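You operate a simulated robot arm through the tools that you are given. There is no shell and no other tool. Be economical: measure what you need, move in short steps, check, and stop when the job is done.

The job below is to be done with a simulated two-armed robot. You get a single attempt, and the scene is never put back.

## Task
Press the bleed button two times. Put the beige core labelled "60" from the top of table d on the green metal tray and the beige core labelled "20" on the green pad there. Fetch the red metal tray and set it on the top of table a. Take the copper bar on the top of the white table and put it away on the low cupboard top. Take the expansion valve on the top of the white table and put it away on the top of table e. Take the yellow tester and put it on the middle shelf of the steel rack. Fetch the green tray and set it on top of the books. Put one of the sanding blocks from the top of the white table on the bench top beside the vice. Put two of the short tubes from the top of the tool table on the top of the outdoor unit. Do these in any order. Set down upright: expansion valve, yellow tester.

Only the result counts: the job must be done as asked and must still hold three seconds after the hand-in. Knocking over, shifting, dropping, spilling or breaking anything else fails it.

## Robot
Two 6-joint arms with fingered hands on one trunk, on a base that drives. Base frame: it is fixed to the floor where the robot stands at the start and does not move with it; the origin is under the middle of the robot, x ahead of it, y to its left, z up; the surface under the hand at the start is at about z = 0.75. Units: m, rad, N and s.
The left shoulder is at the start at [0.02, 0.171, 1.49], the right one opposite. With the tool pointing down near the work surface each hand reaches from about 0.32 to 0.6 m from the robot's upright axis, wherever it stands, measured 20 degrees to its own side. Places, roughly: beige core [0.5, 0.25, 0.75]; bench top beside the vice (32x23 cm) [3.3, 3, 0.8]; bleed button [0.5, -0.1, 0.8]; books [3.25, 0.75, 0.75]; copper bar (17x2x4 cm) [2.6, 0.6, 0.8]; expansion valve [2.75, 0.5, 0.75]; green metal tray (13x12x3 cm) [0.5, 0.3, 0.8]; green pad (8x5x3 cm) [0.6, 0.5, 0.8]; green tray (15x11x4 cm) [3.1, 0.9, 0.8]; low cupboard top [-0.3, 3.8, 0.8]; middle shelf of the steel rack [1.2, -0.6, 0.7]; red metal tray (13x12x3 cm) [1.5, 0.2, 0.8]; sanding block [2.75, 0.75, 0.75]; sanding block (7x4x5 cm) [2.9, 1, 0.8]; short tube (2x2x10 cm) [3.4, -0.8, 0.8]; top of table A [1.3, 2, 0.8]; top of table E [0.6, -0.9, 0.8]; top of the outdoor unit [2.2, -3.3, 1.1]; yellow tester [3, 0.5, 0.75]. Payload 4.4 kg a hand.
The TCP of each hand is the grasp point between the finger pads, 0.033 m short of the fingertips. In the tool frame z runs along the fingers and y along their closing line. Largest opening 0.164 m; the body of the gripper starts 0.093 m behind the TCP. The gripper is a hand of 5 fingers: y runs from the thumb to the fingers, the wrist lies at [0, 0, -0.257] in the tool frame, and closing takes about 1.5 s.
Orientation is told as [roll, pitch, yaw] about the base's x, y, z axes, in that order, counted from this pose: with the fingers straight down and closing along the base's y, the tool's x points along the base's -x, its y along +y and its z along -z.

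## Interface
- The arms move only by the tool servo_tool. It takes "left_increments", "right_increments" or both (then of equal length, played together; a hand with none holds still); each is a list of rows, each a list of 7 numbers: the shift along the tool's x, y, z in m, then the turn, a rotation vector about the tool's x, y, z in rad, then the closure, from 0 (fully open) to 1 (shut). In form: [[x, y, z, ax, ay, az, hand], ...]. A call has 1 to 10 rows; each row shifts and turns the commanded pose from where the row before left it, along the tool's axes as they then stand. A row lasts 0.2 s, in which the tool goes at most 0.05 m and 0.15 rad; a call with a longer step from one row to the next is refused whole, and so is a gripper value outside its range. Where a pose cannot be reached the arm comes as near as it can. A force on the tool above 40 N (or 10 N above the force at the start of the call, whichever is more), or a blocked arm, ends the call early, and 0.2 s more pass. Each finger travels about 0.072 m/s and halts on what it meets, pressing with about 22 N; the grip force reading is that of the motor and also rises with nothing between the fingers. The clock runs only during rows and for 0.2 s after the last one: add rows that do not move to give the fingers time. It gives the time, the measured TCP pose, the force on the tool (base axes), the opening and the grip force at its end, in the units of the frame above (readings bear some noise), with the torque about the TCP (base axes, N m) and any sound that the robot's microphone picked up, and new pictures: "pictures" is both (left out), scene, wrist or none (wrist: the cameras of the hands that moved).
- Cameras (640 x 400 px; columns grow to the right, rows downward): "scene" is now at [0.0744, 0.0314, 1.6353]; the picture's right is [0.44, -0.90, 0.00], its down [-0.73, -0.36, -0.58] and it looks along [0.52, 0.26, -0.81] (base axes); focal length 277 px, centre (320, 200). "left" rides on the left gripper at [-0.093, -0.001, -0.124] in its tool frame; the picture's right is [0.01, -1.00, 0.00], its down [0.80, 0.01, -0.60] and it looks along [0.60, 0.01, 0.80] (tool axes); focal length 275 px, centre (320, 200). "right" rides on the right gripper at [0.093, -0.001, -0.124] in its tool frame; the picture's right is [0.01, 1.00, 0.00], its down [-0.80, 0.01, -0.60] and it looks along [-0.60, 0.01, 0.80] (tool axes); focal length 275 px, centre (320, 200). There is no depth. A picture from a camera that has moved, and an enlarged one, comes with that camera's place and axes in the base frame and with its lens.
- slide_trunk(by): slides the trunk up (or, below 0, down) by that many m; the arms and the scene camera ride with it, the base frame stays. It gives what a move gives, with no picture.
- steer(legs): drives the robot by 1 to 6 legs, each [ahead, left, turn to the left] in m, m and rad, along the robot's own axes; the way and the turn of a leg run together, so that a leg with both is an arc; at most 1.5 m and 3.142 rad a leg. The arms and the cameras ride along, it lands a little off, and it stops where it bumps. It gives what a move gives, and a new picture of the scene camera.
- preshape(shape, hand): the hand has 5 fingers and takes this shape, open, in about a second: jaw (thumb against the fingers, like two jaws); tri (thumb and two fingers); tip (a fingertip pinch); poke (one finger out to press); point (the index stretched); flat (the hand flat); cup (the hand cupped); fist (a fist). The gripper value then closes the fingers along that shape, each until it touches; the sizes above hold for jaw. It gives what a move gives, with no picture.
- aim_head(pan, tilt): turns the head with the scene camera to pan (to the left, within 1.501 rad either way) and tilt (down, from -0.506 to 1.204), counted from straight ahead of the robot. It gives what a move gives, and a new picture of the scene camera.
- close_up(camera, box): a new picture of the part [left, top, right, bottom] of that camera's present view, enlarged. No time passes.
- sign_off(): hands the job in; it is judged then, once.

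Go step by step. Nothing tells you exact positions but the pictures and the camera data: compare them with the known pose of the tool, close in by small moves and look again before you grip or let go. The budget is 535 turns and 360 pictures, counting those below and the enlarged ones. Unless the task says otherwise, let go and move clear before handing in, and close with one line.

The tools are called after "Emit:" as name(argument=value, ...) on one line, values as JSON. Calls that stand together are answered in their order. servo_tool: Moves the arms, as the interface text tells. Its arguments: {"type":"object","properties":{"left_increments":{"type":"array"},"right_increments":{"type":"array"},"pictures":{"type":"string","enum":["both","scene","wrist","none"]}},"required":[]} The other tools are called the same way: slide_trunk (by) slides the trunk up or down; preshape (shape, hand) gives the hand a shape; steer (legs) drives the base; aim_head (pan, tilt) turns the head that bears the scene camera; close_up (camera, box) takes an enlarged picture of a part of a camera's view; sign_off () hands the job in.

At the start:

```text
clock: 0.0
left_position: [0.5058, 0.4477, 1.1385]
left_ee_rot: [0.001, -0.001, -0.001]
left_ft_force: [-0.5, 0.2, -0.7]
left_torque: [0.03, 0.01, -0.01]
left_width: 0.1637
left_gripper_force: 0.1
left_shape: jaw
right_position: [0.619, -0.0661, 1.0321]
right_ee_rot: [0.002, 0.0, 0.0]
right_ft_force: [0.0, 1.4, 0.6]
right_torque: [0.03, 0.01, -0.01]
right_width: 0.1639
right_gripper_force: 0.1
right_shape: jaw
trunk travel left (down, up): [-0.742, 0.0]
robot x, y, heading: [-0.0005, 0.0018, -0.003]
head pan, tilt: [0.459, 0.949]
```

scene: 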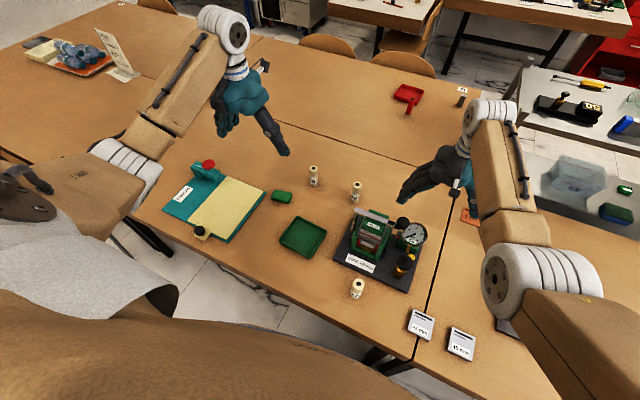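
right: 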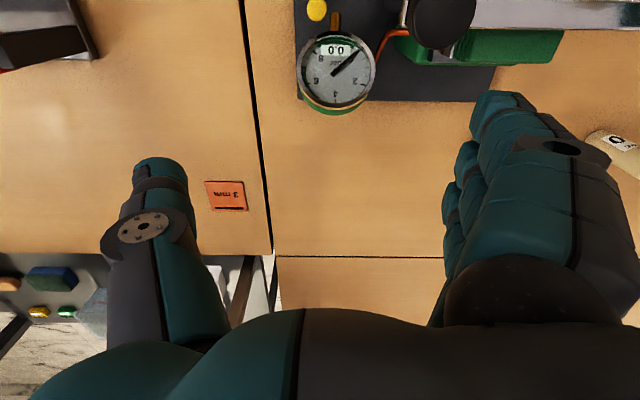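
left: 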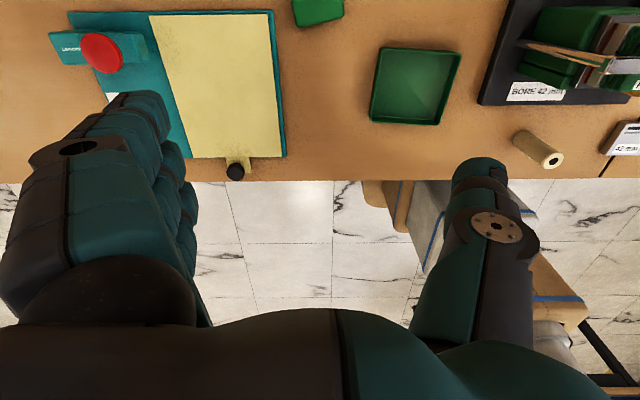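

I see a table ahead with three beige cores, a green tray, a green pad, and a press with a gauge. I'll look closer at the labels and at the press.

Emit:
close_up(camera="scene", box=[320, 170, 480, 310])

Emit:
close_up(camera="scene", box=[260, 150, 380, 225])

```text
2.86 times, centred on (400, 240) of scene
camera zoom: at [0.0744, 0.0314, 1.6353], right [0.44, -0.9, 0.0], down [-0.73, -0.36, -0.58], along [0.52, 0.26, -0.81], focal length 791 px, centre (91, 86)
```

zoom: 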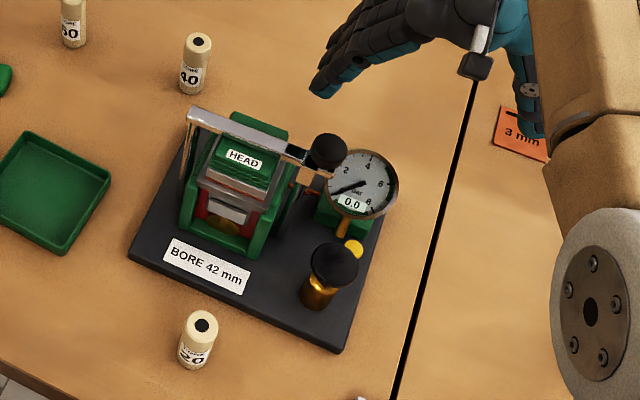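

```text
5.33 times, centred on (320, 188) of scene
camera zoom: at [0.0744, 0.0314, 1.6353], right [0.44, -0.9, 0.0], down [-0.73, -0.36, -0.58], along [0.52, 0.26, -0.81], focal length 1476 px, centre (320, 267)
```

zoom: 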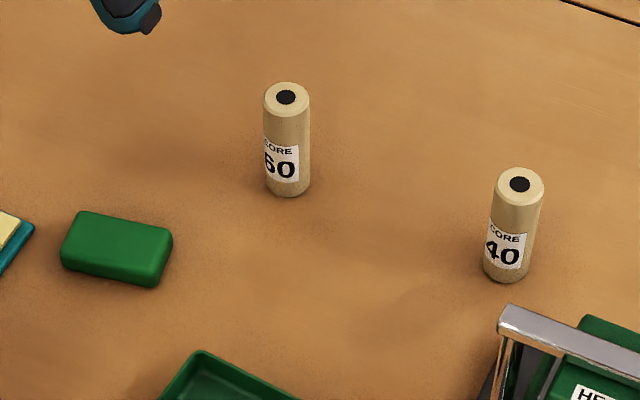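

The 60 core is the far left one. I need to read the near core's label and identify the bleed button.

Emit:
close_up(camera="scene", box=[340, 270, 380, 305])

Emit:
close_up(camera="scene", box=[380, 215, 440, 285])

Emit:
close_up(camera="right", box=[280, 0, 560, 120])

```text
11.43 times, centred on (360, 288) of scene
camera zoom: at [0.0744, 0.0314, 1.6353], right [0.44, -0.9, 0.0], down [-0.73, -0.36, -0.58], along [0.52, 0.26, -0.81], focal length 3163 px, centre (-137, -800)
```

zoom: 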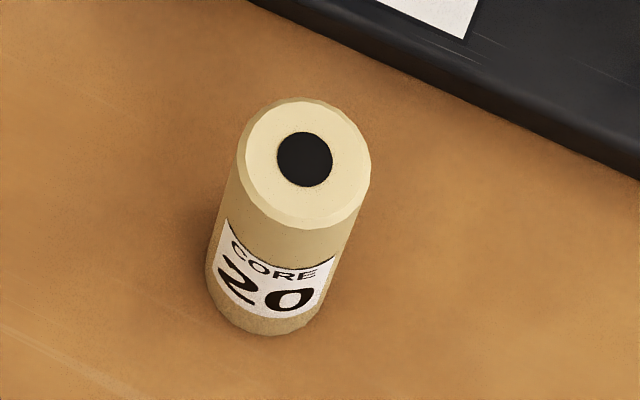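

```text
5.71 times, centred on (410, 250) of scene
camera zoom: at [0.0744, 0.0314, 1.6353], right [0.44, -0.9, 0.0], down [-0.73, -0.36, -0.58], along [0.52, 0.26, -0.81], focal length 1582 px, centre (-194, -86)
```

zoom: 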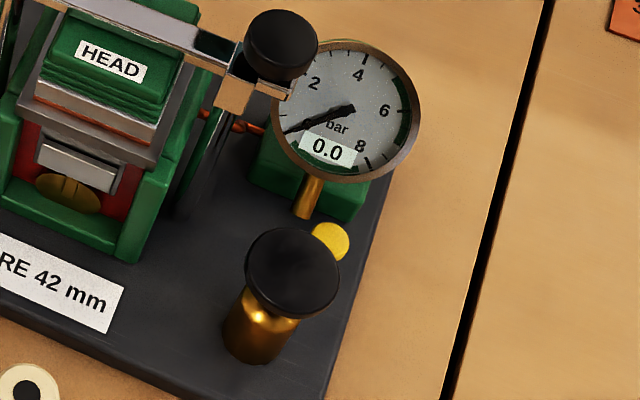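

```text
2.29 times, centred on (420, 60) of right
camera zoom: at [0.5266, -0.0663, 1.1546], right [-0.01, 1.0, 0.0], down [0.8, 0.01, 0.6], along [0.6, 0.01, -0.8], focal length 629 px, centre (91, 520)
```

zoom: 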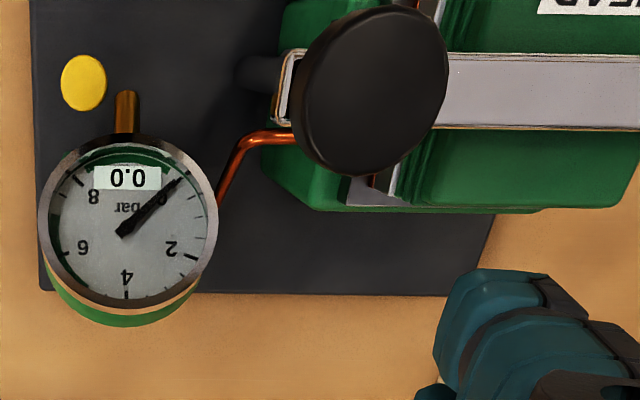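

The near core is 20. Two candidates for the bleed button are the yellow disc and the black mushroom cap on a brass post, so I'll shift the right wrist camera for a better view.

Emit:
servo_tool(right_increments=[[0.04, 0, 0, 0, 0, 0, 0], [0.04, 0, 0, 0, 0, 0, 0], [0.04, -0.02, 0, 0, 0, 0, 0], [0.03, -0.03, 0, 0, 0, 0, 0]], pictures="wrist")

```text
clock: 1.2
left_position: [0.5061, 0.4482, 1.1378]
left_ee_rot: [-0.001, 0.002, -0.001]
left_ft_force: [0.6, -0.4, -0.8]
left_torque: [-0.01, -0.01, -0.02]
left_width: 0.1639
left_gripper_force: 0.0
left_shape: jaw
right_position: [0.4912, -0.1621, 1.0435]
right_ee_rot: [-0.083, -0.047, -0.017]
right_ft_force: [-0.1, -0.7, -0.4]
right_torque: [0.01, 0.0, 0.0]
right_width: 0.1638
right_gripper_force: 0.1
right_shape: jaw
trunk travel left (down, up): [-0.742, 0.0]
robot x, y, heading: [-0.0008, -0.0004, 0.002]
head pan, tilt: [0.459, 0.949]
stopped in row 4 (right hand): the arm was blocked; the commanded pose is now the measured one
camera right: at [0.3921, -0.1503, 1.1607], right [0.01, 1.0, -0.09], down [0.77, 0.05, 0.63], along [0.63, -0.07, -0.77], focal length 275 px, centre (320, 200)
```

right: 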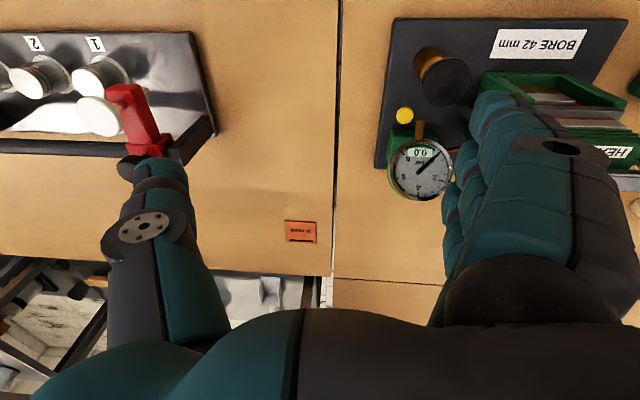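

The arm reached a limit, but the view is useful. I'll zoom in on the button area.

Emit:
close_up(camera="right", box=[370, 30, 490, 210])

```text
2.22 times, centred on (430, 120) of right
camera zoom: at [0.3921, -0.1503, 1.1607], right [0.01, 1.0, -0.09], down [0.77, 0.05, 0.63], along [0.63, -0.07, -0.77], focal length 612 px, centre (76, 378)
```

zoom: 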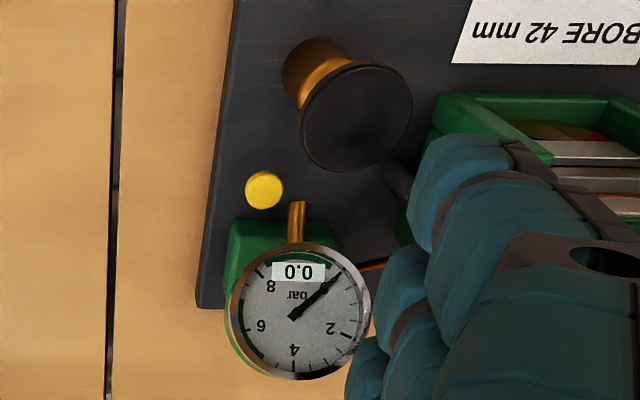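

I take the yellow disc at about (0.544, -0.069, 0.785) as the bleed button, since it matches the given place; the lever knob stands high near (0.53, 0, 0.98). I'll shape the right hand to poke.

Emit:
preshape(shape="poke", hand="right")

Emit:
servo_tool(right_increments=[[0, 0, -0.01, 0.08, 0, 0, 0]])

```text
clock: 2.1
left_position: [0.5056, 0.447, 1.138]
left_ee_rot: [0.001, -0.001, -0.001]
left_ft_force: [-0.1, -0.8, -1.0]
left_torque: [-0.02, 0.0, 0.0]
left_width: 0.1639
left_gripper_force: 0.1
left_shape: jaw
right_position: [0.4906, -0.1618, 1.0424]
right_ee_rot: [-0.086, -0.049, -0.016]
right_ft_force: [0.6, -0.2, -0.1]
right_torque: [0.01, -0.02, 0.0]
right_width: 0.0
right_gripper_force: 0.0
right_shape: poke
trunk travel left (down, up): [-0.742, 0.0]
robot x, y, heading: [-0.0007, -0.0008, -0.006]
head pan, tilt: [0.459, 0.949]
```

```text
clock: 2.7
left_position: [0.5062, 0.4485, 1.138]
left_ee_rot: [0.0, 0.0, 0.0]
left_ft_force: [-1.1, 0.7, 0.1]
left_torque: [0.01, 0.0, 0.02]
left_width: 0.1639
left_gripper_force: 0.2
left_shape: jaw
right_position: [0.4906, -0.1974, 1.047]
right_ee_rot: [-0.222, -0.051, -0.038]
right_ft_force: [-0.5, -0.5, 0.1]
right_torque: [-0.01, 0.03, -0.05]
right_width: 0.0
right_gripper_force: 0.1
right_shape: poke
right hand out of reach, approached as far as the arm can: row 1
trunk travel left (down, up): [-0.742, 0.0]
robot x, y, heading: [-0.0001, -0.0013, -0.0]
head pan, tilt: [0.459, 0.949]
stopped in row 1 (right hand): the arm was blocked; the commanded pose is now the measured one
camera scene: at [0.0744, 0.0314, 1.6353], right [0.44, -0.9, 0.0], down [-0.73, -0.36, -0.58], along [0.52, 0.26, -0.81], focal length 277 px, centre (320, 200)
camera right: at [0.392, -0.1661, 1.1613], right [0.04, 0.97, -0.22], down [0.77, 0.11, 0.62], along [0.63, -0.19, -0.75], focal length 275 px, centre (320, 200)
```

scene: 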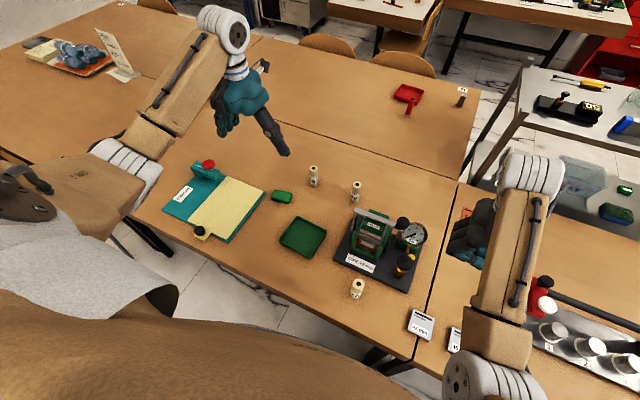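
right: 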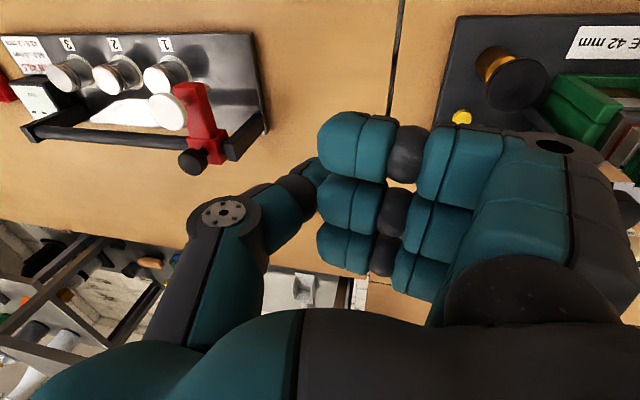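

Let me zoom in on the right hand to see where the poking finger is.

Emit:
close_up(camera="scene", box=[430, 180, 530, 280])

Emit:
close_up(camera="right", box=[200, 80, 640, 300])

```text
4.00 times, centred on (480, 230) of scene
camera zoom: at [0.0744, 0.0314, 1.6353], right [0.44, -0.9, 0.0], down [-0.73, -0.36, -0.58], along [0.52, 0.26, -0.81], focal length 1107 px, centre (-320, 80)
```

zoom: 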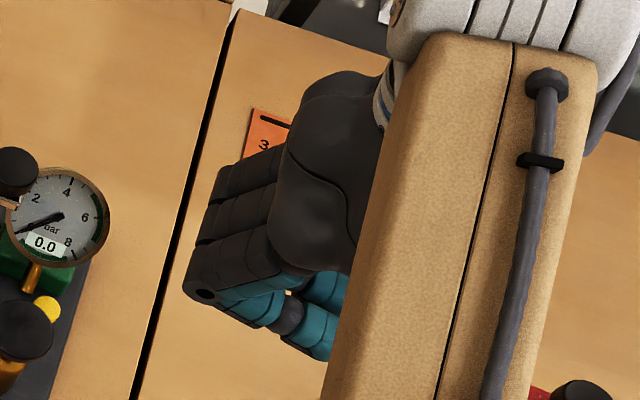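

```text
1.45 times, centred on (420, 190) of right
camera zoom: at [0.392, -0.1661, 1.1613], right [0.04, 0.97, -0.22], down [0.77, 0.11, 0.62], along [0.63, -0.19, -0.75], focal length 400 px, centre (174, 214)
```

zoom: 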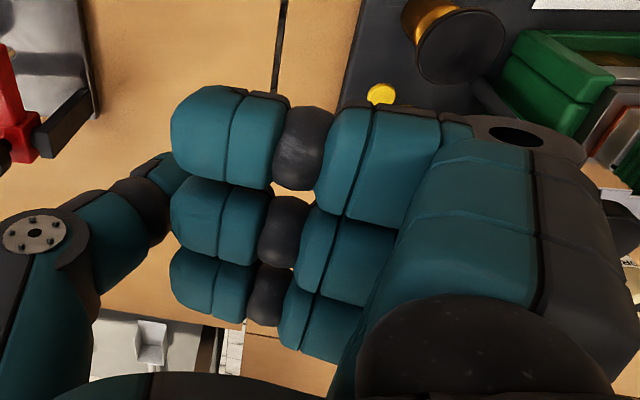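

The fingers all look curled, so I'll try the "point" shape for comparison.

Emit:
preshape(shape="point", hand="right")

Emit:
servo_tool(right_increments=[[-0.02, 0, -0.02, -0.1, 0, 0, 0], [-0.02, 0, -0.02, -0.1, 0, 0, 0]])

```text
clock: 3.6
left_position: [0.5058, 0.4476, 1.138]
left_ee_rot: [0.0, -0.001, 0.001]
left_ft_force: [0.1, -0.1, -0.7]
left_torque: [0.03, -0.02, -0.01]
left_width: 0.1638
left_gripper_force: 0.1
left_shape: jaw
right_position: [0.4895, -0.1953, 1.0464]
right_ee_rot: [-0.222, -0.053, -0.039]
right_ft_force: [0.9, 0.2, 0.4]
right_torque: [0.01, 0.01, 0.02]
right_width: 0.1565
right_gripper_force: 0.0
right_shape: point
trunk travel left (down, up): [-0.742, 0.0]
robot x, y, heading: [0.0008, 0.0037, -0.0]
head pan, tilt: [0.459, 0.949]
```

```text
clock: 4.2
left_position: [0.5069, 0.4477, 1.1383]
left_ee_rot: [-0.001, -0.001, 0.001]
left_ft_force: [0.6, -0.7, -0.3]
left_torque: [0.03, 0.01, -0.01]
left_width: 0.1638
left_gripper_force: 0.0
left_shape: jaw
right_position: [0.5383, -0.1911, 1.0639]
right_ee_rot: [-0.015, -0.05, -0.039]
right_ft_force: [-0.5, 0.7, 0.0]
right_torque: [0.03, 0.03, -0.01]
right_width: 0.1564
right_gripper_force: 0.1
right_shape: point
right hand out of reach, approached as far as the arm can: row 1, 2
trunk travel left (down, up): [-0.742, 0.0]
robot x, y, heading: [-0.0006, -0.0018, -0.0]
head pan, tilt: [0.459, 0.949]
camera scene: at [0.0746, 0.0303, 1.6353], right [0.44, -0.9, 0.0], down [-0.73, -0.36, -0.58], along [0.52, 0.26, -0.81], focal length 277 px, centre (320, 200)
camera right: at [0.4394, -0.1853, 1.1824], right [0.03, 1.0, -0.02], down [0.77, -0.01, 0.64], along [0.64, -0.03, -0.77], focal length 275 px, centre (320, 200)
```

scene: 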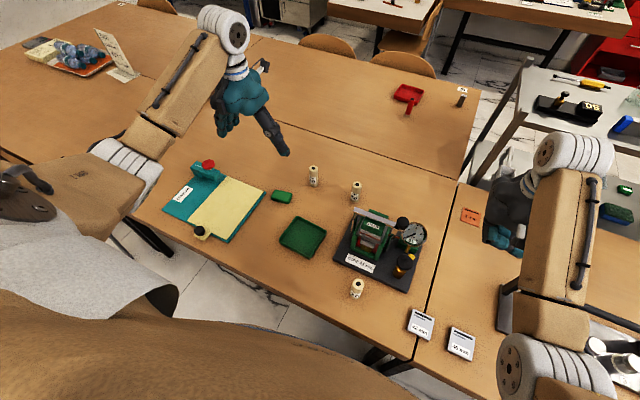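
right: 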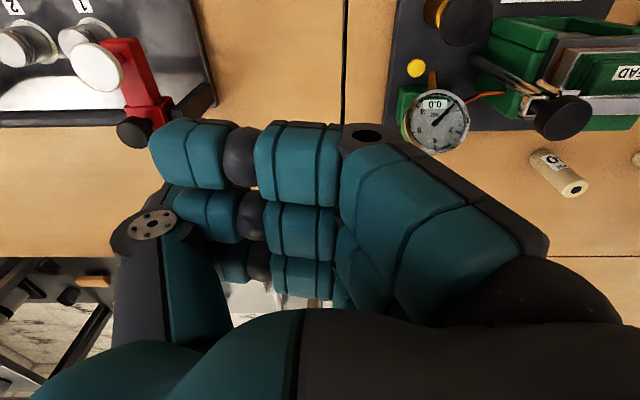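

Emit:
close_up(camera="scene", box=[455, 150, 575, 270])

```text
3.33 times, centred on (515, 210) of scene
camera zoom: at [0.0746, 0.0303, 1.6353], right [0.44, -0.9, 0.0], down [-0.73, -0.36, -0.58], along [0.52, 0.26, -0.81], focal length 923 px, centre (-330, 167)
```

zoom: 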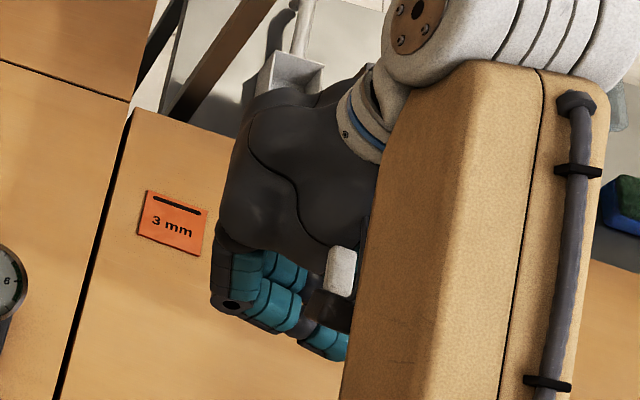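

I can't see a stretched finger from here. I'll go back to poke and yaw the hand about 80° so the far finger shows to the head camera.

Emit:
preshape(shape="poke", hand="right")

Emit:
servo_tool(right_increments=[[0, 0, -0.005, 0, 0, -0.14, 0], [0, 0, -0.005, 0, 0, -0.14, 0], [0, 0, -0.005, 0, 0, -0.14, 0], [0, 0, -0.005, 0, 0, -0.14, 0], [0, 0, -0.005, 0, 0, -0.14, 0], [0, 0, -0.005, 0, 0, -0.14, 0], [0, 0, -0.005, 0, 0, -0.14, 0], [0, 0, -0.005, 0, 0, -0.14, 0], [0, 0, -0.005, 0, 0, -0.14, 0], [0, 0, -0.005, 0, 0, -0.14, 0]])

```text
clock: 5.1
left_position: [0.5068, 0.448, 1.1371]
left_ee_rot: [-0.001, 0.0, -0.001]
left_ft_force: [0.6, -0.4, 0.3]
left_torque: [0.02, 0.02, -0.01]
left_width: 0.1641
left_gripper_force: 0.0
left_shape: jaw
right_position: [0.5387, -0.1915, 1.0639]
right_ee_rot: [-0.021, -0.054, -0.038]
right_ft_force: [-0.7, 0.1, -0.2]
right_torque: [-0.02, 0.04, -0.01]
right_width: 0.0
right_gripper_force: 0.1
right_shape: poke
trunk travel left (down, up): [-0.742, 0.0]
robot x, y, heading: [-0.0035, 0.0011, 0.0]
head pan, tilt: [0.459, 0.949]
```

```text
clock: 7.3
left_position: [0.5064, 0.4481, 1.1379]
left_ee_rot: [0.001, -0.001, 0.001]
left_ft_force: [0.2, 0.4, -0.1]
left_torque: [-0.03, -0.01, 0.03]
left_width: 0.1639
left_gripper_force: 0.0
left_shape: jaw
right_position: [0.5592, -0.1854, 1.0802]
right_ee_rot: [-0.056, 0.01, 1.365]
right_ft_force: [-0.5, 0.0, 0.1]
right_torque: [-0.02, 0.0, 0.01]
right_width: 0.0
right_gripper_force: 0.0
right_shape: poke
right hand out of reach, approached as far as the arm can: row 1, 2, 3, 4, 5, 6, 7, 8, 9, 10
trunk travel left (down, up): [-0.742, 0.0]
robot x, y, heading: [-0.0039, 0.0029, 0.002]
head pan, tilt: [0.459, 0.949]
camera scene: at [0.0744, 0.0312, 1.6353], right [0.44, -0.9, 0.0], down [-0.73, -0.36, -0.58], along [0.52, 0.26, -0.81], focal length 277 px, centre (320, 200)
camera right: at [0.5354, -0.2743, 1.2041], right [-0.98, 0.19, -0.06], down [0.12, 0.8, 0.59], along [0.16, 0.57, -0.81], focal length 275 px, centre (320, 200)
```

scene: 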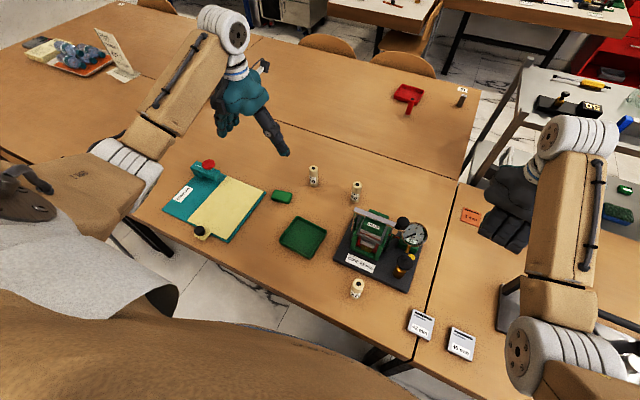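
right: 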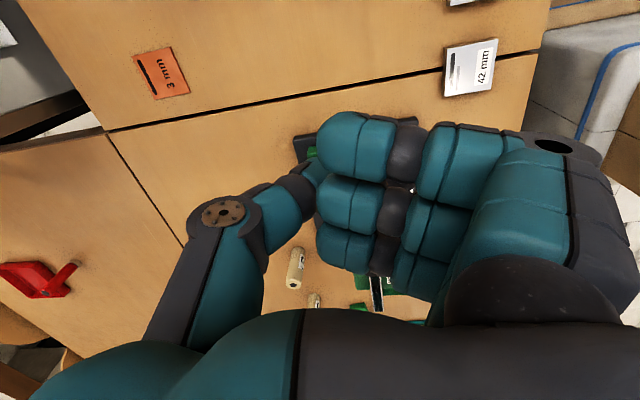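

Emit:
close_up(camera="scene", box=[460, 140, 580, 260])

```text
3.33 times, centred on (520, 200) of scene
camera zoom: at [0.0744, 0.0312, 1.6353], right [0.44, -0.9, 0.0], down [-0.73, -0.36, -0.58], along [0.52, 0.26, -0.81], focal length 923 px, centre (-347, 200)
```

zoom: 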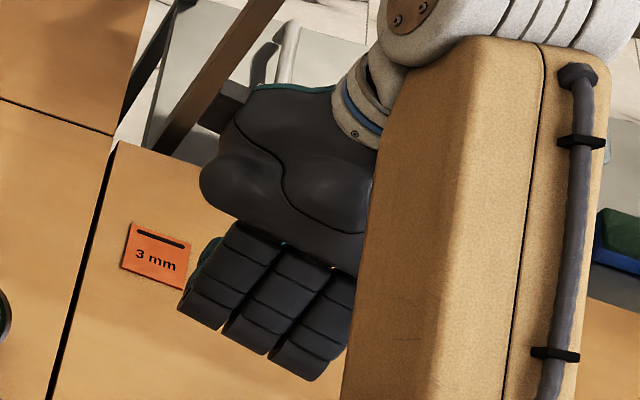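

I still can't see it. I'll lower the right hand and yaw the left hand so the left wrist camera looks across at it.

Emit:
servo_tool(left_increments=[[0, 0, 0, 0, 0, -0.145, 0], [0, 0, 0, 0, 0, -0.145, 0], [0, 0, 0, 0, 0, -0.145, 0], [0, 0, 0, 0, 0, -0.145, 0], [0, 0, 0, 0, 0, -0.145, 0], [0, 0, 0, 0, 0, -0.145, 0], [0, 0, 0, 0, 0, -0.145, 0], [0, 0, 0, 0, 0, -0.145, 0], [0, 0, 0, 0, 0, -0.145, 0], [0, 0, 0, 0, 0, -0.145, 0]], right_increments=[[0, 0, 0.013, 0, 0, 0, 0], [0, 0, 0.013, 0, 0, 0, 0], [0, 0, 0.013, 0, 0, 0, 0], [0, 0, 0.013, 0, 0, 0, 0], [0, 0, 0.013, 0, 0, 0, 0], [0, 0, 0.013, 0, 0, 0, 0], [0, 0, 0.013, 0, 0, 0, 0], [0, 0, 0.013, 0, 0, 0, 0], [0, 0, 0.013, 0, 0, 0, 0], [0, 0, 0.013, 0, 0, 0, 0]])

```text
clock: 9.5
left_position: [0.5422, 0.478, 1.1198]
left_ee_rot: [0.011, 0.004, 1.439]
left_ft_force: [0.6, 0.6, -0.5]
left_torque: [-0.01, 0.05, -0.01]
left_width: 0.1638
left_gripper_force: 0.1
left_shape: jaw
left hand out of reach, approached as far as the arm can: row 10
right_position: [0.5685, -0.1885, 0.9511]
right_ee_rot: [-0.053, 0.009, 1.361]
right_ft_force: [0.2, 0.3, 0.1]
right_torque: [-0.02, 0.04, 0.01]
right_width: 0.0
right_gripper_force: 0.1
right_shape: poke
trunk travel left (down, up): [-0.742, 0.0]
robot x, y, heading: [0.0008, -0.0027, 0.002]
head pan, tilt: [0.459, 0.949]
camera scene: at [0.0776, 0.0322, 1.6351], right [0.44, -0.9, 0.0], down [-0.73, -0.36, -0.58], along [0.52, 0.26, -0.81], focal length 277 px, centre (320, 200)
camera right: at [0.545, -0.276, 1.0742], right [-0.98, 0.2, -0.05], down [0.13, 0.8, 0.59], along [0.16, 0.57, -0.81], focal length 275 px, centre (320, 200)
camera left: at [0.5578, 0.5699, 1.2448], right [0.99, -0.14, -0.01], down [-0.11, -0.79, 0.6], along [-0.09, -0.59, -0.8], focal length 275 px, centre (320, 200)
```

scene: 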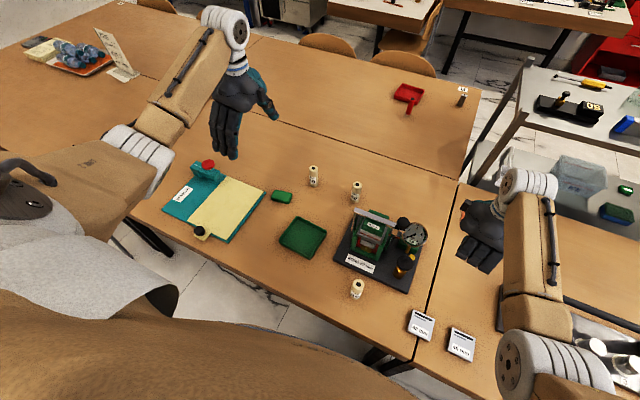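
right: 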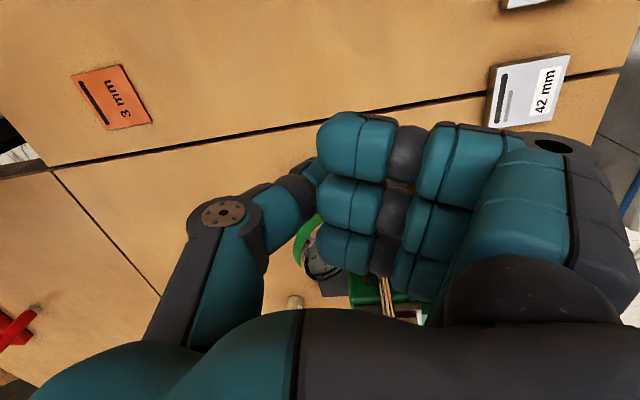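
left: 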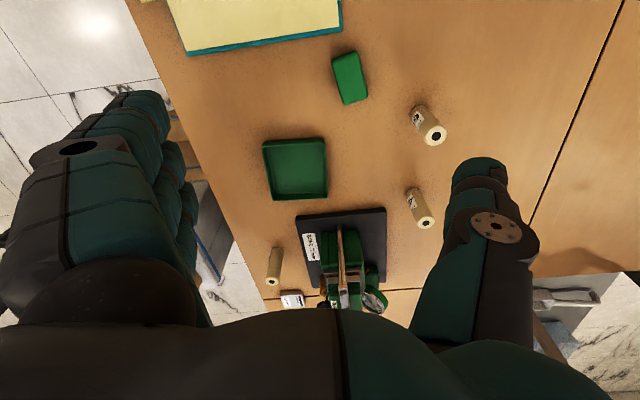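

Emit:
close_up(camera="scene", box=[430, 170, 530, 290])

```text
3.33 times, centred on (480, 230) of scene
camera zoom: at [0.0776, 0.0322, 1.6351], right [0.44, -0.9, 0.0], down [-0.73, -0.36, -0.58], along [0.52, 0.26, -0.81], focal length 923 px, centre (-213, 100)
```

zoom: 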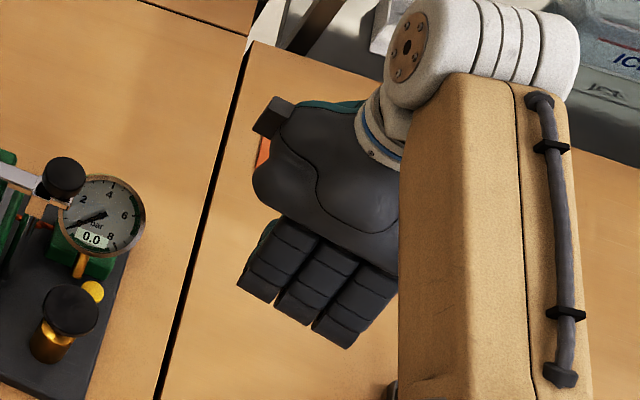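

I'll turn the right hand the other way (palm toward the robot) so that the head camera sees the finger side.

Emit:
servo_tool(right_increments=[[0, 0, -0.005, 0, 0, 0.145, 0], [0, 0, -0.005, 0, 0, 0.145, 0], [0, 0, -0.005, 0, 0, 0.145, 0], [0, 0, -0.005, 0, 0, 0.145, 0], [0, 0, -0.005, 0, 0, 0.145, 0], [0, 0, -0.005, 0, 0, 0.145, 0], [0, 0, -0.005, 0, 0, 0.145, 0], [0, 0, -0.005, 0, 0, 0.145, 0], [0, 0, -0.005, 0, 0, 0.145, 0], [0, 0, 0, 0, 0, 0.145, 0]], pictures="none")

Emit:
servo_tool(right_increments=[[0, 0, 0, 0, 0, 0.145, 0], [0, 0, 0, 0, 0, 0.145, 0], [0, 0, 0, 0, 0, 0.145, 0], [0, 0, 0, 0, 0, 0.145, 0], [0, 0, 0, 0, 0, 0.145, 0], [0, 0, 0, 0, 0, 0.145, 0], [0, 0, 0, 0, 0, 0.145, 0], [0, 0, 0, 0, 0, 0.145, 0], [0, 0, 0, 0, 0, 0.145, 0]], pictures="scene")

```text
clock: 11.7
left_position: [0.5396, 0.4761, 1.1212]
left_ee_rot: [0.007, 0.002, 1.438]
left_ft_force: [-0.3, 0.1, -0.1]
left_torque: [0.02, 0.02, 0.03]
left_width: 0.164
left_gripper_force: 0.0
left_shape: jaw
right_position: [0.5652, -0.1865, 0.9968]
right_ee_rot: [-0.015, -0.053, -0.091]
right_ft_force: [-1.0, -0.8, -0.5]
right_torque: [0.01, 0.01, -0.02]
right_width: 0.0
right_gripper_force: 0.1
right_shape: poke
trunk travel left (down, up): [-0.742, 0.0]
robot x, y, heading: [-0.0007, -0.0042, -0.002]
head pan, tilt: [0.459, 0.949]
```

```text
clock: 13.7
left_position: [0.5413, 0.4769, 1.1225]
left_ee_rot: [0.006, 0.0, 1.437]
left_ft_force: [-0.6, -0.5, 0.5]
left_torque: [0.04, 0.04, -0.01]
left_width: 0.1641
left_gripper_force: 0.1
left_shape: jaw
right_position: [0.5656, -0.1869, 0.9953]
right_ee_rot: [0.048, -0.03, -1.399]
right_ft_force: [-0.7, -0.2, 0.9]
right_torque: [-0.01, -0.01, -0.04]
right_width: 0.0
right_gripper_force: 0.0
right_shape: poke
trunk travel left (down, up): [-0.742, 0.0]
robot x, y, heading: [0.0029, -0.0003, 0.003]
head pan, tilt: [0.459, 0.949]
camera scene: at [0.0743, 0.0312, 1.6353], right [0.44, -0.9, 0.0], down [-0.73, -0.36, -0.58], along [0.52, 0.26, -0.81], focal length 277 px, centre (320, 200)
```

scene: 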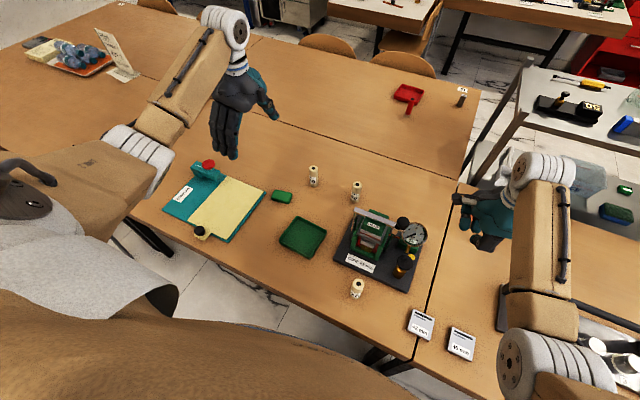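

Emit:
close_up(camera="scene", box=[440, 150, 540, 270])

```text
3.33 times, centred on (490, 210) of scene
camera zoom: at [0.0743, 0.0312, 1.6353], right [0.44, -0.9, 0.0], down [-0.73, -0.36, -0.58], along [0.52, 0.26, -0.81], focal length 923 px, centre (-247, 167)
```

zoom: 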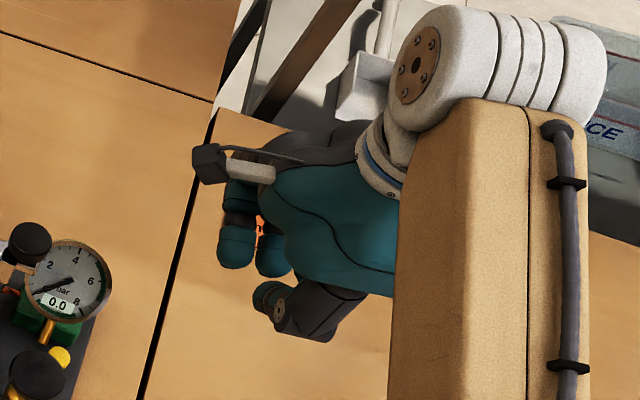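

Emit:
servo_tool(right_increments=[[0, -0.03, -0.01, 0.14, 0, 0, 0], [0, -0.03, -0.01, 0.14, 0, 0, 0], [0, -0.03, -0.01, 0.14, 0, 0, 0], [0, -0.03, -0.01, 0.14, 0, 0, 0], [0, -0.03, -0.01, 0.14, 0, 0, 0]], pictures="none")

Emit:
close_up(camera="scene", box=[400, 140, 580, 300])

```text
clock: 14.9
left_position: [0.5412, 0.4777, 1.1231]
left_ee_rot: [0.007, 0.002, 1.436]
left_ft_force: [0.9, 0.6, -0.6]
left_torque: [-0.01, 0.01, 0.0]
left_width: 0.1641
left_gripper_force: 0.1
left_shape: jaw
right_position: [0.5008, -0.2003, 1.0179]
right_ee_rot: [-0.655, -0.03, -1.396]
right_ft_force: [0.3, 1.0, 0.2]
right_torque: [-0.02, 0.02, -0.01]
right_width: 0.0
right_gripper_force: 0.1
right_shape: poke
right hand out of reach, approached as far as the arm can: row 2, 3, 4, 5
trunk travel left (down, up): [-0.742, 0.0]
robot x, y, heading: [-0.0011, -0.0057, -0.002]
head pan, tilt: [0.459, 0.949]
```

```text
2.50 times, centred on (490, 220) of scene
camera zoom: at [0.0751, 0.0318, 1.6352], right [0.44, -0.9, 0.0], down [-0.73, -0.36, -0.58], along [0.52, 0.26, -0.81], focal length 692 px, centre (-105, 150)
```

zoom: 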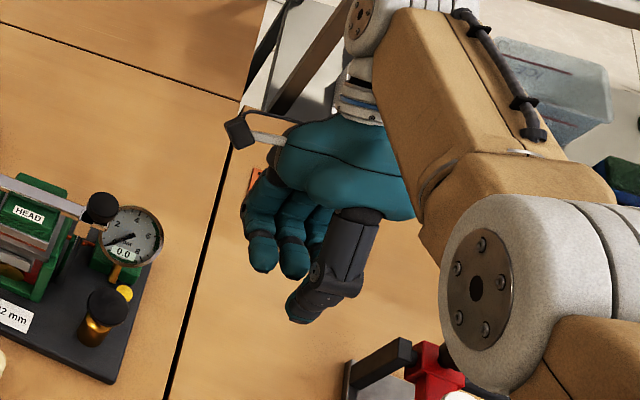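

Emit:
preshape(shape="tip", hand="right")

Emit:
servo_tool(right_increments=[[0, 0, 0, 0, 0, 0, 1], [0, 0, 0, 0, 0, 0, 1], [0, 0, 0, 0, 0, 0, 1], [0, 0, 0, 0, 0, 0, 1], [0, 0, 0, 0, 0, 0, 1], [0, 0, 0, 0, 0, 0, 1], [0, 0, 0, 0, 0, 0, 1], [0, 0, 0, 0, 0, 0, 1]], pictures="both")

```text
clock: 15.8
left_position: [0.5407, 0.4758, 1.1216]
left_ee_rot: [0.007, 0.002, 1.437]
left_ft_force: [0.6, -0.1, -1.0]
left_torque: [0.01, -0.02, -0.01]
left_width: 0.164
left_gripper_force: 0.0
left_shape: jaw
right_position: [0.5014, -0.2013, 1.0179]
right_ee_rot: [-0.655, -0.029, -1.393]
right_ft_force: [-0.3, 0.2, 0.2]
right_torque: [0.06, -0.01, 0.02]
right_width: 0.1639
right_gripper_force: 0.0
right_shape: tip
trunk travel left (down, up): [-0.742, 0.0]
robot x, y, heading: [0.0004, -0.0004, -0.004]
head pan, tilt: [0.459, 0.949]
```

```text
clock: 17.6
left_position: [0.5398, 0.4771, 1.1227]
left_ee_rot: [0.008, 0.002, 1.437]
left_ft_force: [0.3, 0.7, 0.4]
left_torque: [-0.02, 0.03, 0.03]
left_width: 0.164
left_gripper_force: 0.0
left_shape: jaw
right_position: [0.5001, -0.201, 1.0176]
right_ee_rot: [-0.655, -0.03, -1.395]
right_ft_force: [0.5, 0.5, -0.4]
right_torque: [0.04, 0.0, 0.02]
right_width: 0.0004
right_gripper_force: 21.7
right_shape: tip
trunk travel left (down, up): [-0.742, 0.0]
robot x, y, heading: [0.0001, -0.0013, 0.001]
head pan, tilt: [0.459, 0.949]
camera scene: at [0.0744, 0.0313, 1.6353], right [0.44, -0.9, 0.0], down [-0.73, -0.36, -0.58], along [0.52, 0.26, -0.81], focal length 277 px, centre (320, 200)
camera right: at [0.5573, -0.0938, 1.1128], right [0.78, 0.13, -0.61], down [0.5, -0.71, 0.49], along [-0.37, -0.69, -0.62], focal length 275 px, centre (320, 200)
```

scene: 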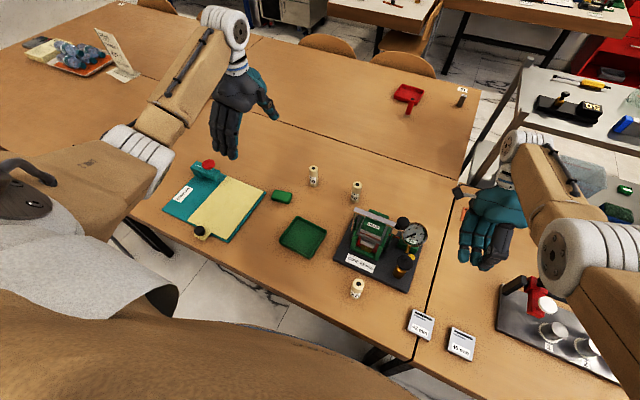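
right: 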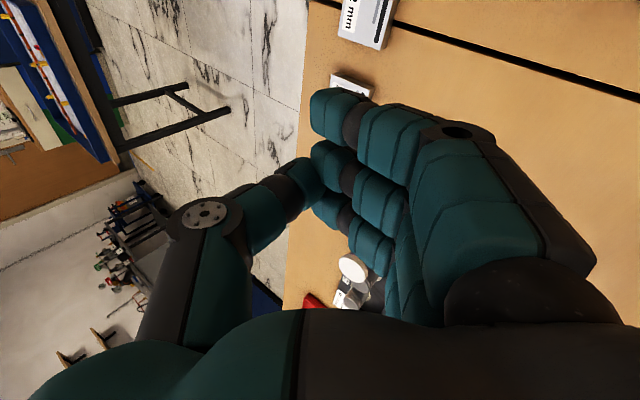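

The poking finger stays hidden from every camera, so I'll use the open jaw's thumb as the presser, which the wrist camera sees well. I'll turn the right hand toward yaw ±π so the thumb is on the +y side.

Emit:
preshape(shape="jaw", hand="right")

Emit:
servo_tool(right_increments=[[0, 0.01, 0, -0.14, 0, 0, 0], [0, 0.01, 0, -0.14, 0, 0, 0], [0, 0.01, 0, -0.14, 0, 0, 0], [0, 0.01, 0, -0.14, 0, 0, 0], [0, 0.01, 0, -0.1, 0, 0, 0]], pictures="none")

Emit:
servo_tool(right_increments=[[0, 0, 0, 0, 0, 0.145, 0], [0, 0, 0, 0, 0, 0.145, 0], [0, 0, 0, 0, 0, 0.145, 0], [0, 0, 0, 0, 0, 0.145, 0], [0, 0, 0, 0, 0, 0.145, 0], [0, 0, 0, 0, 0, 0.145, 0], [0, 0, 0, 0, 0, 0.145, 0], [0, 0, 0, 0, 0, 0.145, 0], [0, 0, 0, 0, 0, 0.145, 0]])

```text
clock: 18.5
left_position: [0.5394, 0.476, 1.1229]
left_ee_rot: [0.007, 0.002, 1.435]
left_ft_force: [0.1, 0.7, 0.2]
left_torque: [0.03, 0.01, 0.0]
left_width: 0.164
left_gripper_force: 0.2
left_shape: jaw
right_position: [0.5008, -0.201, 1.0182]
right_ee_rot: [-0.655, -0.03, -1.393]
right_ft_force: [-0.2, -0.4, -0.7]
right_torque: [-0.02, 0.0, -0.03]
right_width: 0.1637
right_gripper_force: 0.1
right_shape: jaw
trunk travel left (down, up): [-0.742, 0.0]
robot x, y, heading: [-0.0003, -0.0017, -0.002]
head pan, tilt: [0.459, 0.949]
```

```text
clock: 19.7
left_position: [0.5399, 0.4776, 1.1235]
left_ee_rot: [0.007, 0.001, 1.438]
left_ft_force: [0.1, 0.3, -0.2]
left_torque: [-0.02, 0.0, 0.01]
left_width: 0.164
left_gripper_force: 0.0
left_shape: jaw
right_position: [0.5511, -0.1945, 0.9949]
right_ee_rot: [0.007, -0.03, -1.397]
right_ft_force: [-0.3, -0.2, 0.2]
right_torque: [0.0, 0.01, -0.02]
right_width: 0.1636
right_gripper_force: 0.0
right_shape: jaw
right hand out of reach, approached as far as the arm can: row 1
trunk travel left (down, up): [-0.742, 0.0]
robot x, y, heading: [0.0025, -0.0004, 0.002]
head pan, tilt: [0.459, 0.949]
```

```text
clock: 21.7
left_position: [0.5409, 0.4759, 1.1223]
left_ee_rot: [0.008, 0.003, 1.436]
left_ft_force: [-0.6, 0.1, 0.3]
left_torque: [-0.01, -0.02, -0.02]
left_width: 0.1638
left_gripper_force: 0.1
left_shape: jaw
right_position: [0.5527, -0.195, 0.9964]
right_ee_rot: [0.031, -0.003, -2.703]
right_ft_force: [0.6, 0.3, -0.1]
right_torque: [-0.02, 0.0, 0.03]
right_width: 0.1639
right_gripper_force: 0.1
right_shape: jaw
trunk travel left (down, up): [-0.742, 0.0]
robot x, y, heading: [-0.0005, -0.0027, 0.003]
head pan, tilt: [0.459, 0.949]
camera scene: at [0.0743, 0.0313, 1.6353], right [0.44, -0.9, 0.0], down [-0.73, -0.36, -0.58], along [0.52, 0.26, -0.81], focal length 277 px, centre (320, 200)
camera right: at [0.6347, -0.1498, 1.1182], right [0.44, -0.9, 0.03], down [-0.73, -0.33, 0.6], along [-0.53, -0.28, -0.8], focal length 275 px, centre (320, 200)
```

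scene: 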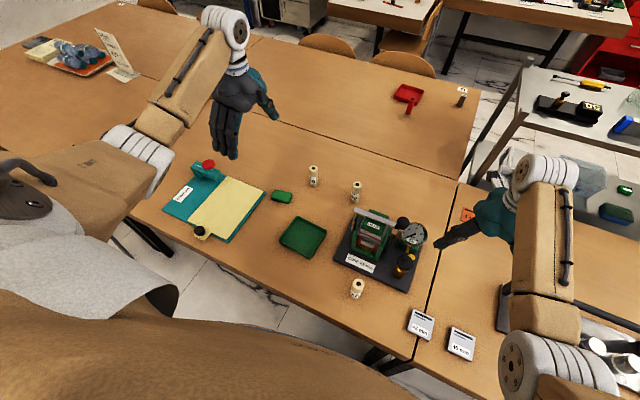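
right: 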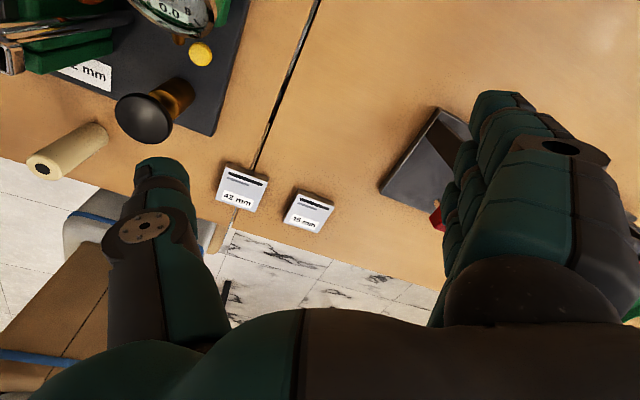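

The hand turns freely. Thumb tip sits at roughly tool (0.005, -0.09, 0.033); I'll bring it above the yellow button at z≈0.87 and look.

Emit:
servo_tool(right_increments=[[0.007, -0.005, 0.018, 0, 0, 0, 0], [0.007, -0.005, 0.018, 0, 0, 0, 0], [0.007, -0.005, 0.018, 0, 0, 0, 0], [0.007, -0.005, 0.018, 0, 0, 0, 0], [0.007, -0.005, 0.018, 0, 0, 0, 0]])

Emit:
close_up(camera="right", box=[60, 60, 260, 260])

Emit:
close_up(camera="scene", box=[360, 180, 480, 300])

```text
clock: 22.9
left_position: [0.539, 0.4768, 1.1234]
left_ee_rot: [0.007, 0.001, 1.436]
left_ft_force: [0.7, -0.6, 0.1]
left_torque: [-0.04, -0.03, 0.02]
left_width: 0.1641
left_gripper_force: 0.2
left_shape: jaw
right_position: [0.5754, -0.1577, 0.903]
right_ee_rot: [0.032, -0.001, -2.701]
right_ft_force: [-0.7, 0.1, -0.6]
right_torque: [0.0, 0.01, 0.04]
right_width: 0.1636
right_gripper_force: 0.1
right_shape: jaw
trunk travel left (down, up): [-0.742, 0.0]
robot x, y, heading: [0.0041, 0.0016, -0.0]
head pan, tilt: [0.459, 0.949]
camera scene: at [0.0748, 0.0314, 1.6353], right [0.44, -0.9, 0.0], down [-0.73, -0.36, -0.58], along [0.52, 0.26, -0.81], focal length 277 px, centre (320, 200)
camera right: at [0.6566, -0.1137, 1.0257], right [0.44, -0.9, 0.03], down [-0.73, -0.33, 0.6], along [-0.53, -0.29, -0.8], focal length 275 px, centre (320, 200)
```

scene: 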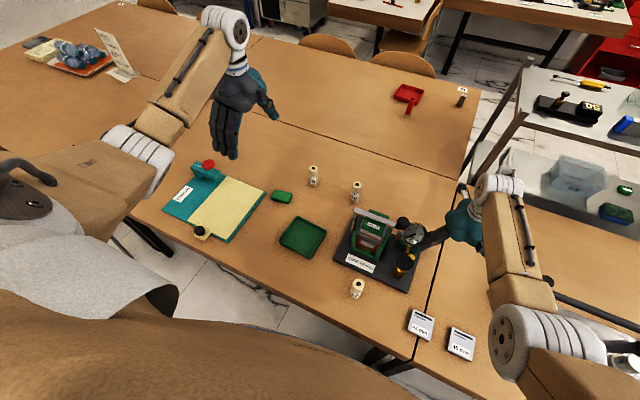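
right: 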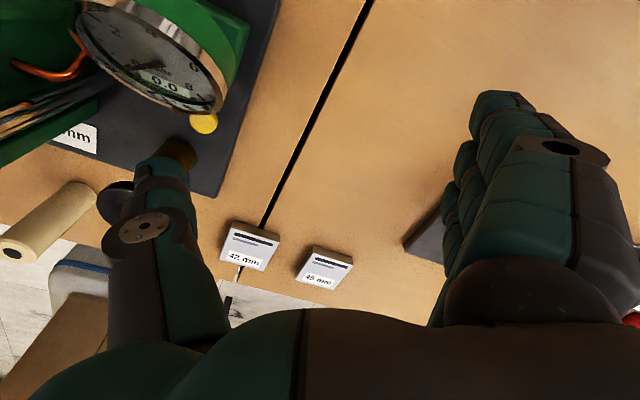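

```text
2.00 times, centred on (160, 160) of right
camera zoom: at [0.6566, -0.1137, 1.0257], right [0.44, -0.9, 0.03], down [-0.73, -0.33, 0.6], along [-0.53, -0.29, -0.8], focal length 551 px, centre (640, 280)
```

zoom: 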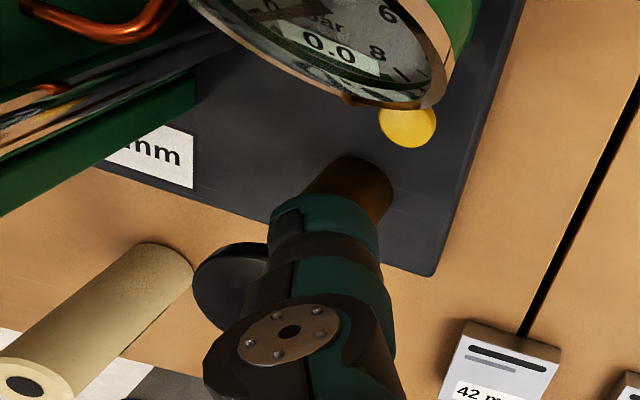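

```text
3.33 times, centred on (420, 240) of scene
camera zoom: at [0.0748, 0.0314, 1.6353], right [0.44, -0.9, 0.0], down [-0.73, -0.36, -0.58], along [0.52, 0.26, -0.81], focal length 923 px, centre (-13, 67)
```

zoom: 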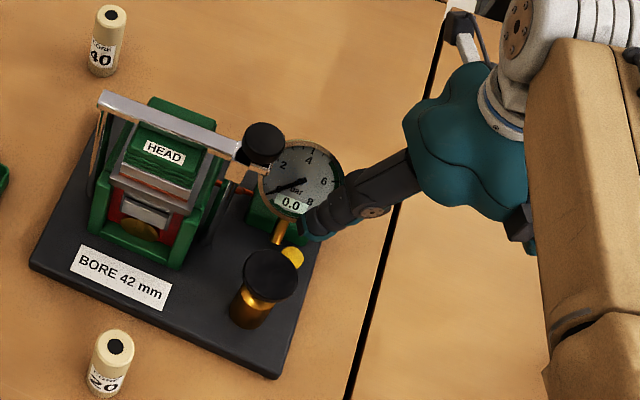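

Thumb tip is about 0.535, -0.07 at z≈0.87 and the button top refines to (0.538, -0.069, 0.80). Descending in steps.

Emit:
servo_tool(right_increments=[[0, 0, 0.015, 0, 0, 0, 0], [0, 0, 0.015, 0, 0, 0, 0], [0, 0, 0.012, 0, 0, 0, 0]], pictures="none")

Emit:
close_up(camera="right", box=[60, 60, 260, 260])

Emit:
close_up(camera="scene", box=[360, 210, 450, 300])

```text
clock: 23.7
left_position: [0.5408, 0.4765, 1.1218]
left_ee_rot: [0.007, 0.001, 1.437]
left_ft_force: [0.7, 0.4, -0.4]
left_torque: [0.03, 0.01, 0.01]
left_width: 0.1642
left_gripper_force: 0.0
left_shape: jaw
right_position: [0.5762, -0.1604, 0.8602]
right_ee_rot: [0.029, -0.002, -2.7]
right_ft_force: [0.3, 0.0, 0.8]
right_torque: [-0.01, 0.04, -0.01]
right_width: 0.1639
right_gripper_force: 0.0
right_shape: jaw
trunk travel left (down, up): [-0.742, 0.0]
robot x, y, heading: [-0.0028, 0.0028, -0.003]
head pan, tilt: [0.459, 0.949]
```

```text
2.00 times, centred on (160, 160) of right
camera zoom: at [0.6581, -0.1164, 0.9832], right [0.44, -0.9, 0.03], down [-0.73, -0.33, 0.6], along [-0.53, -0.28, -0.8], focal length 551 px, centre (640, 280)
```

zoom: 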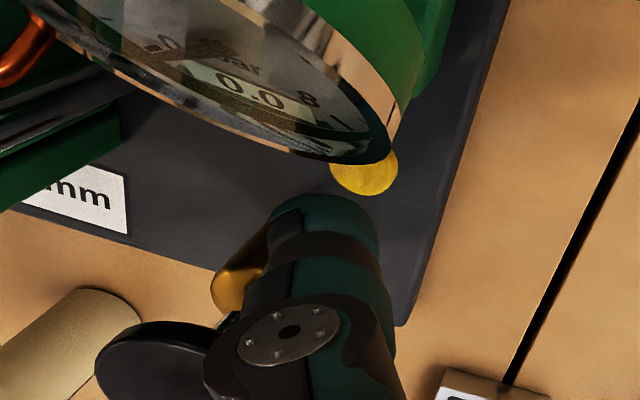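

```text
4.44 times, centred on (405, 255) of scene
camera zoom: at [0.0747, 0.0313, 1.6353], right [0.44, -0.9, 0.0], down [-0.73, -0.36, -0.58], along [0.52, 0.26, -0.81], focal length 1230 px, centre (-58, -44)
```

zoom: 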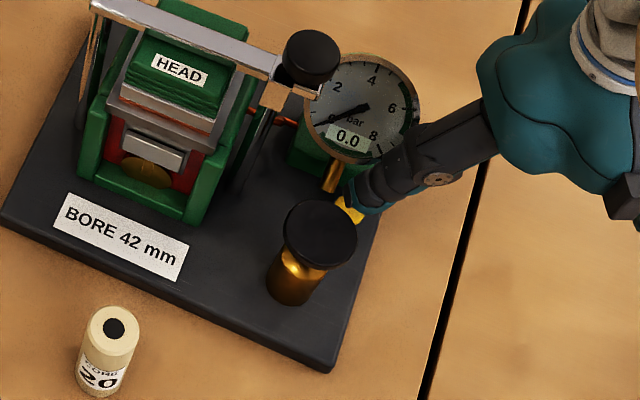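

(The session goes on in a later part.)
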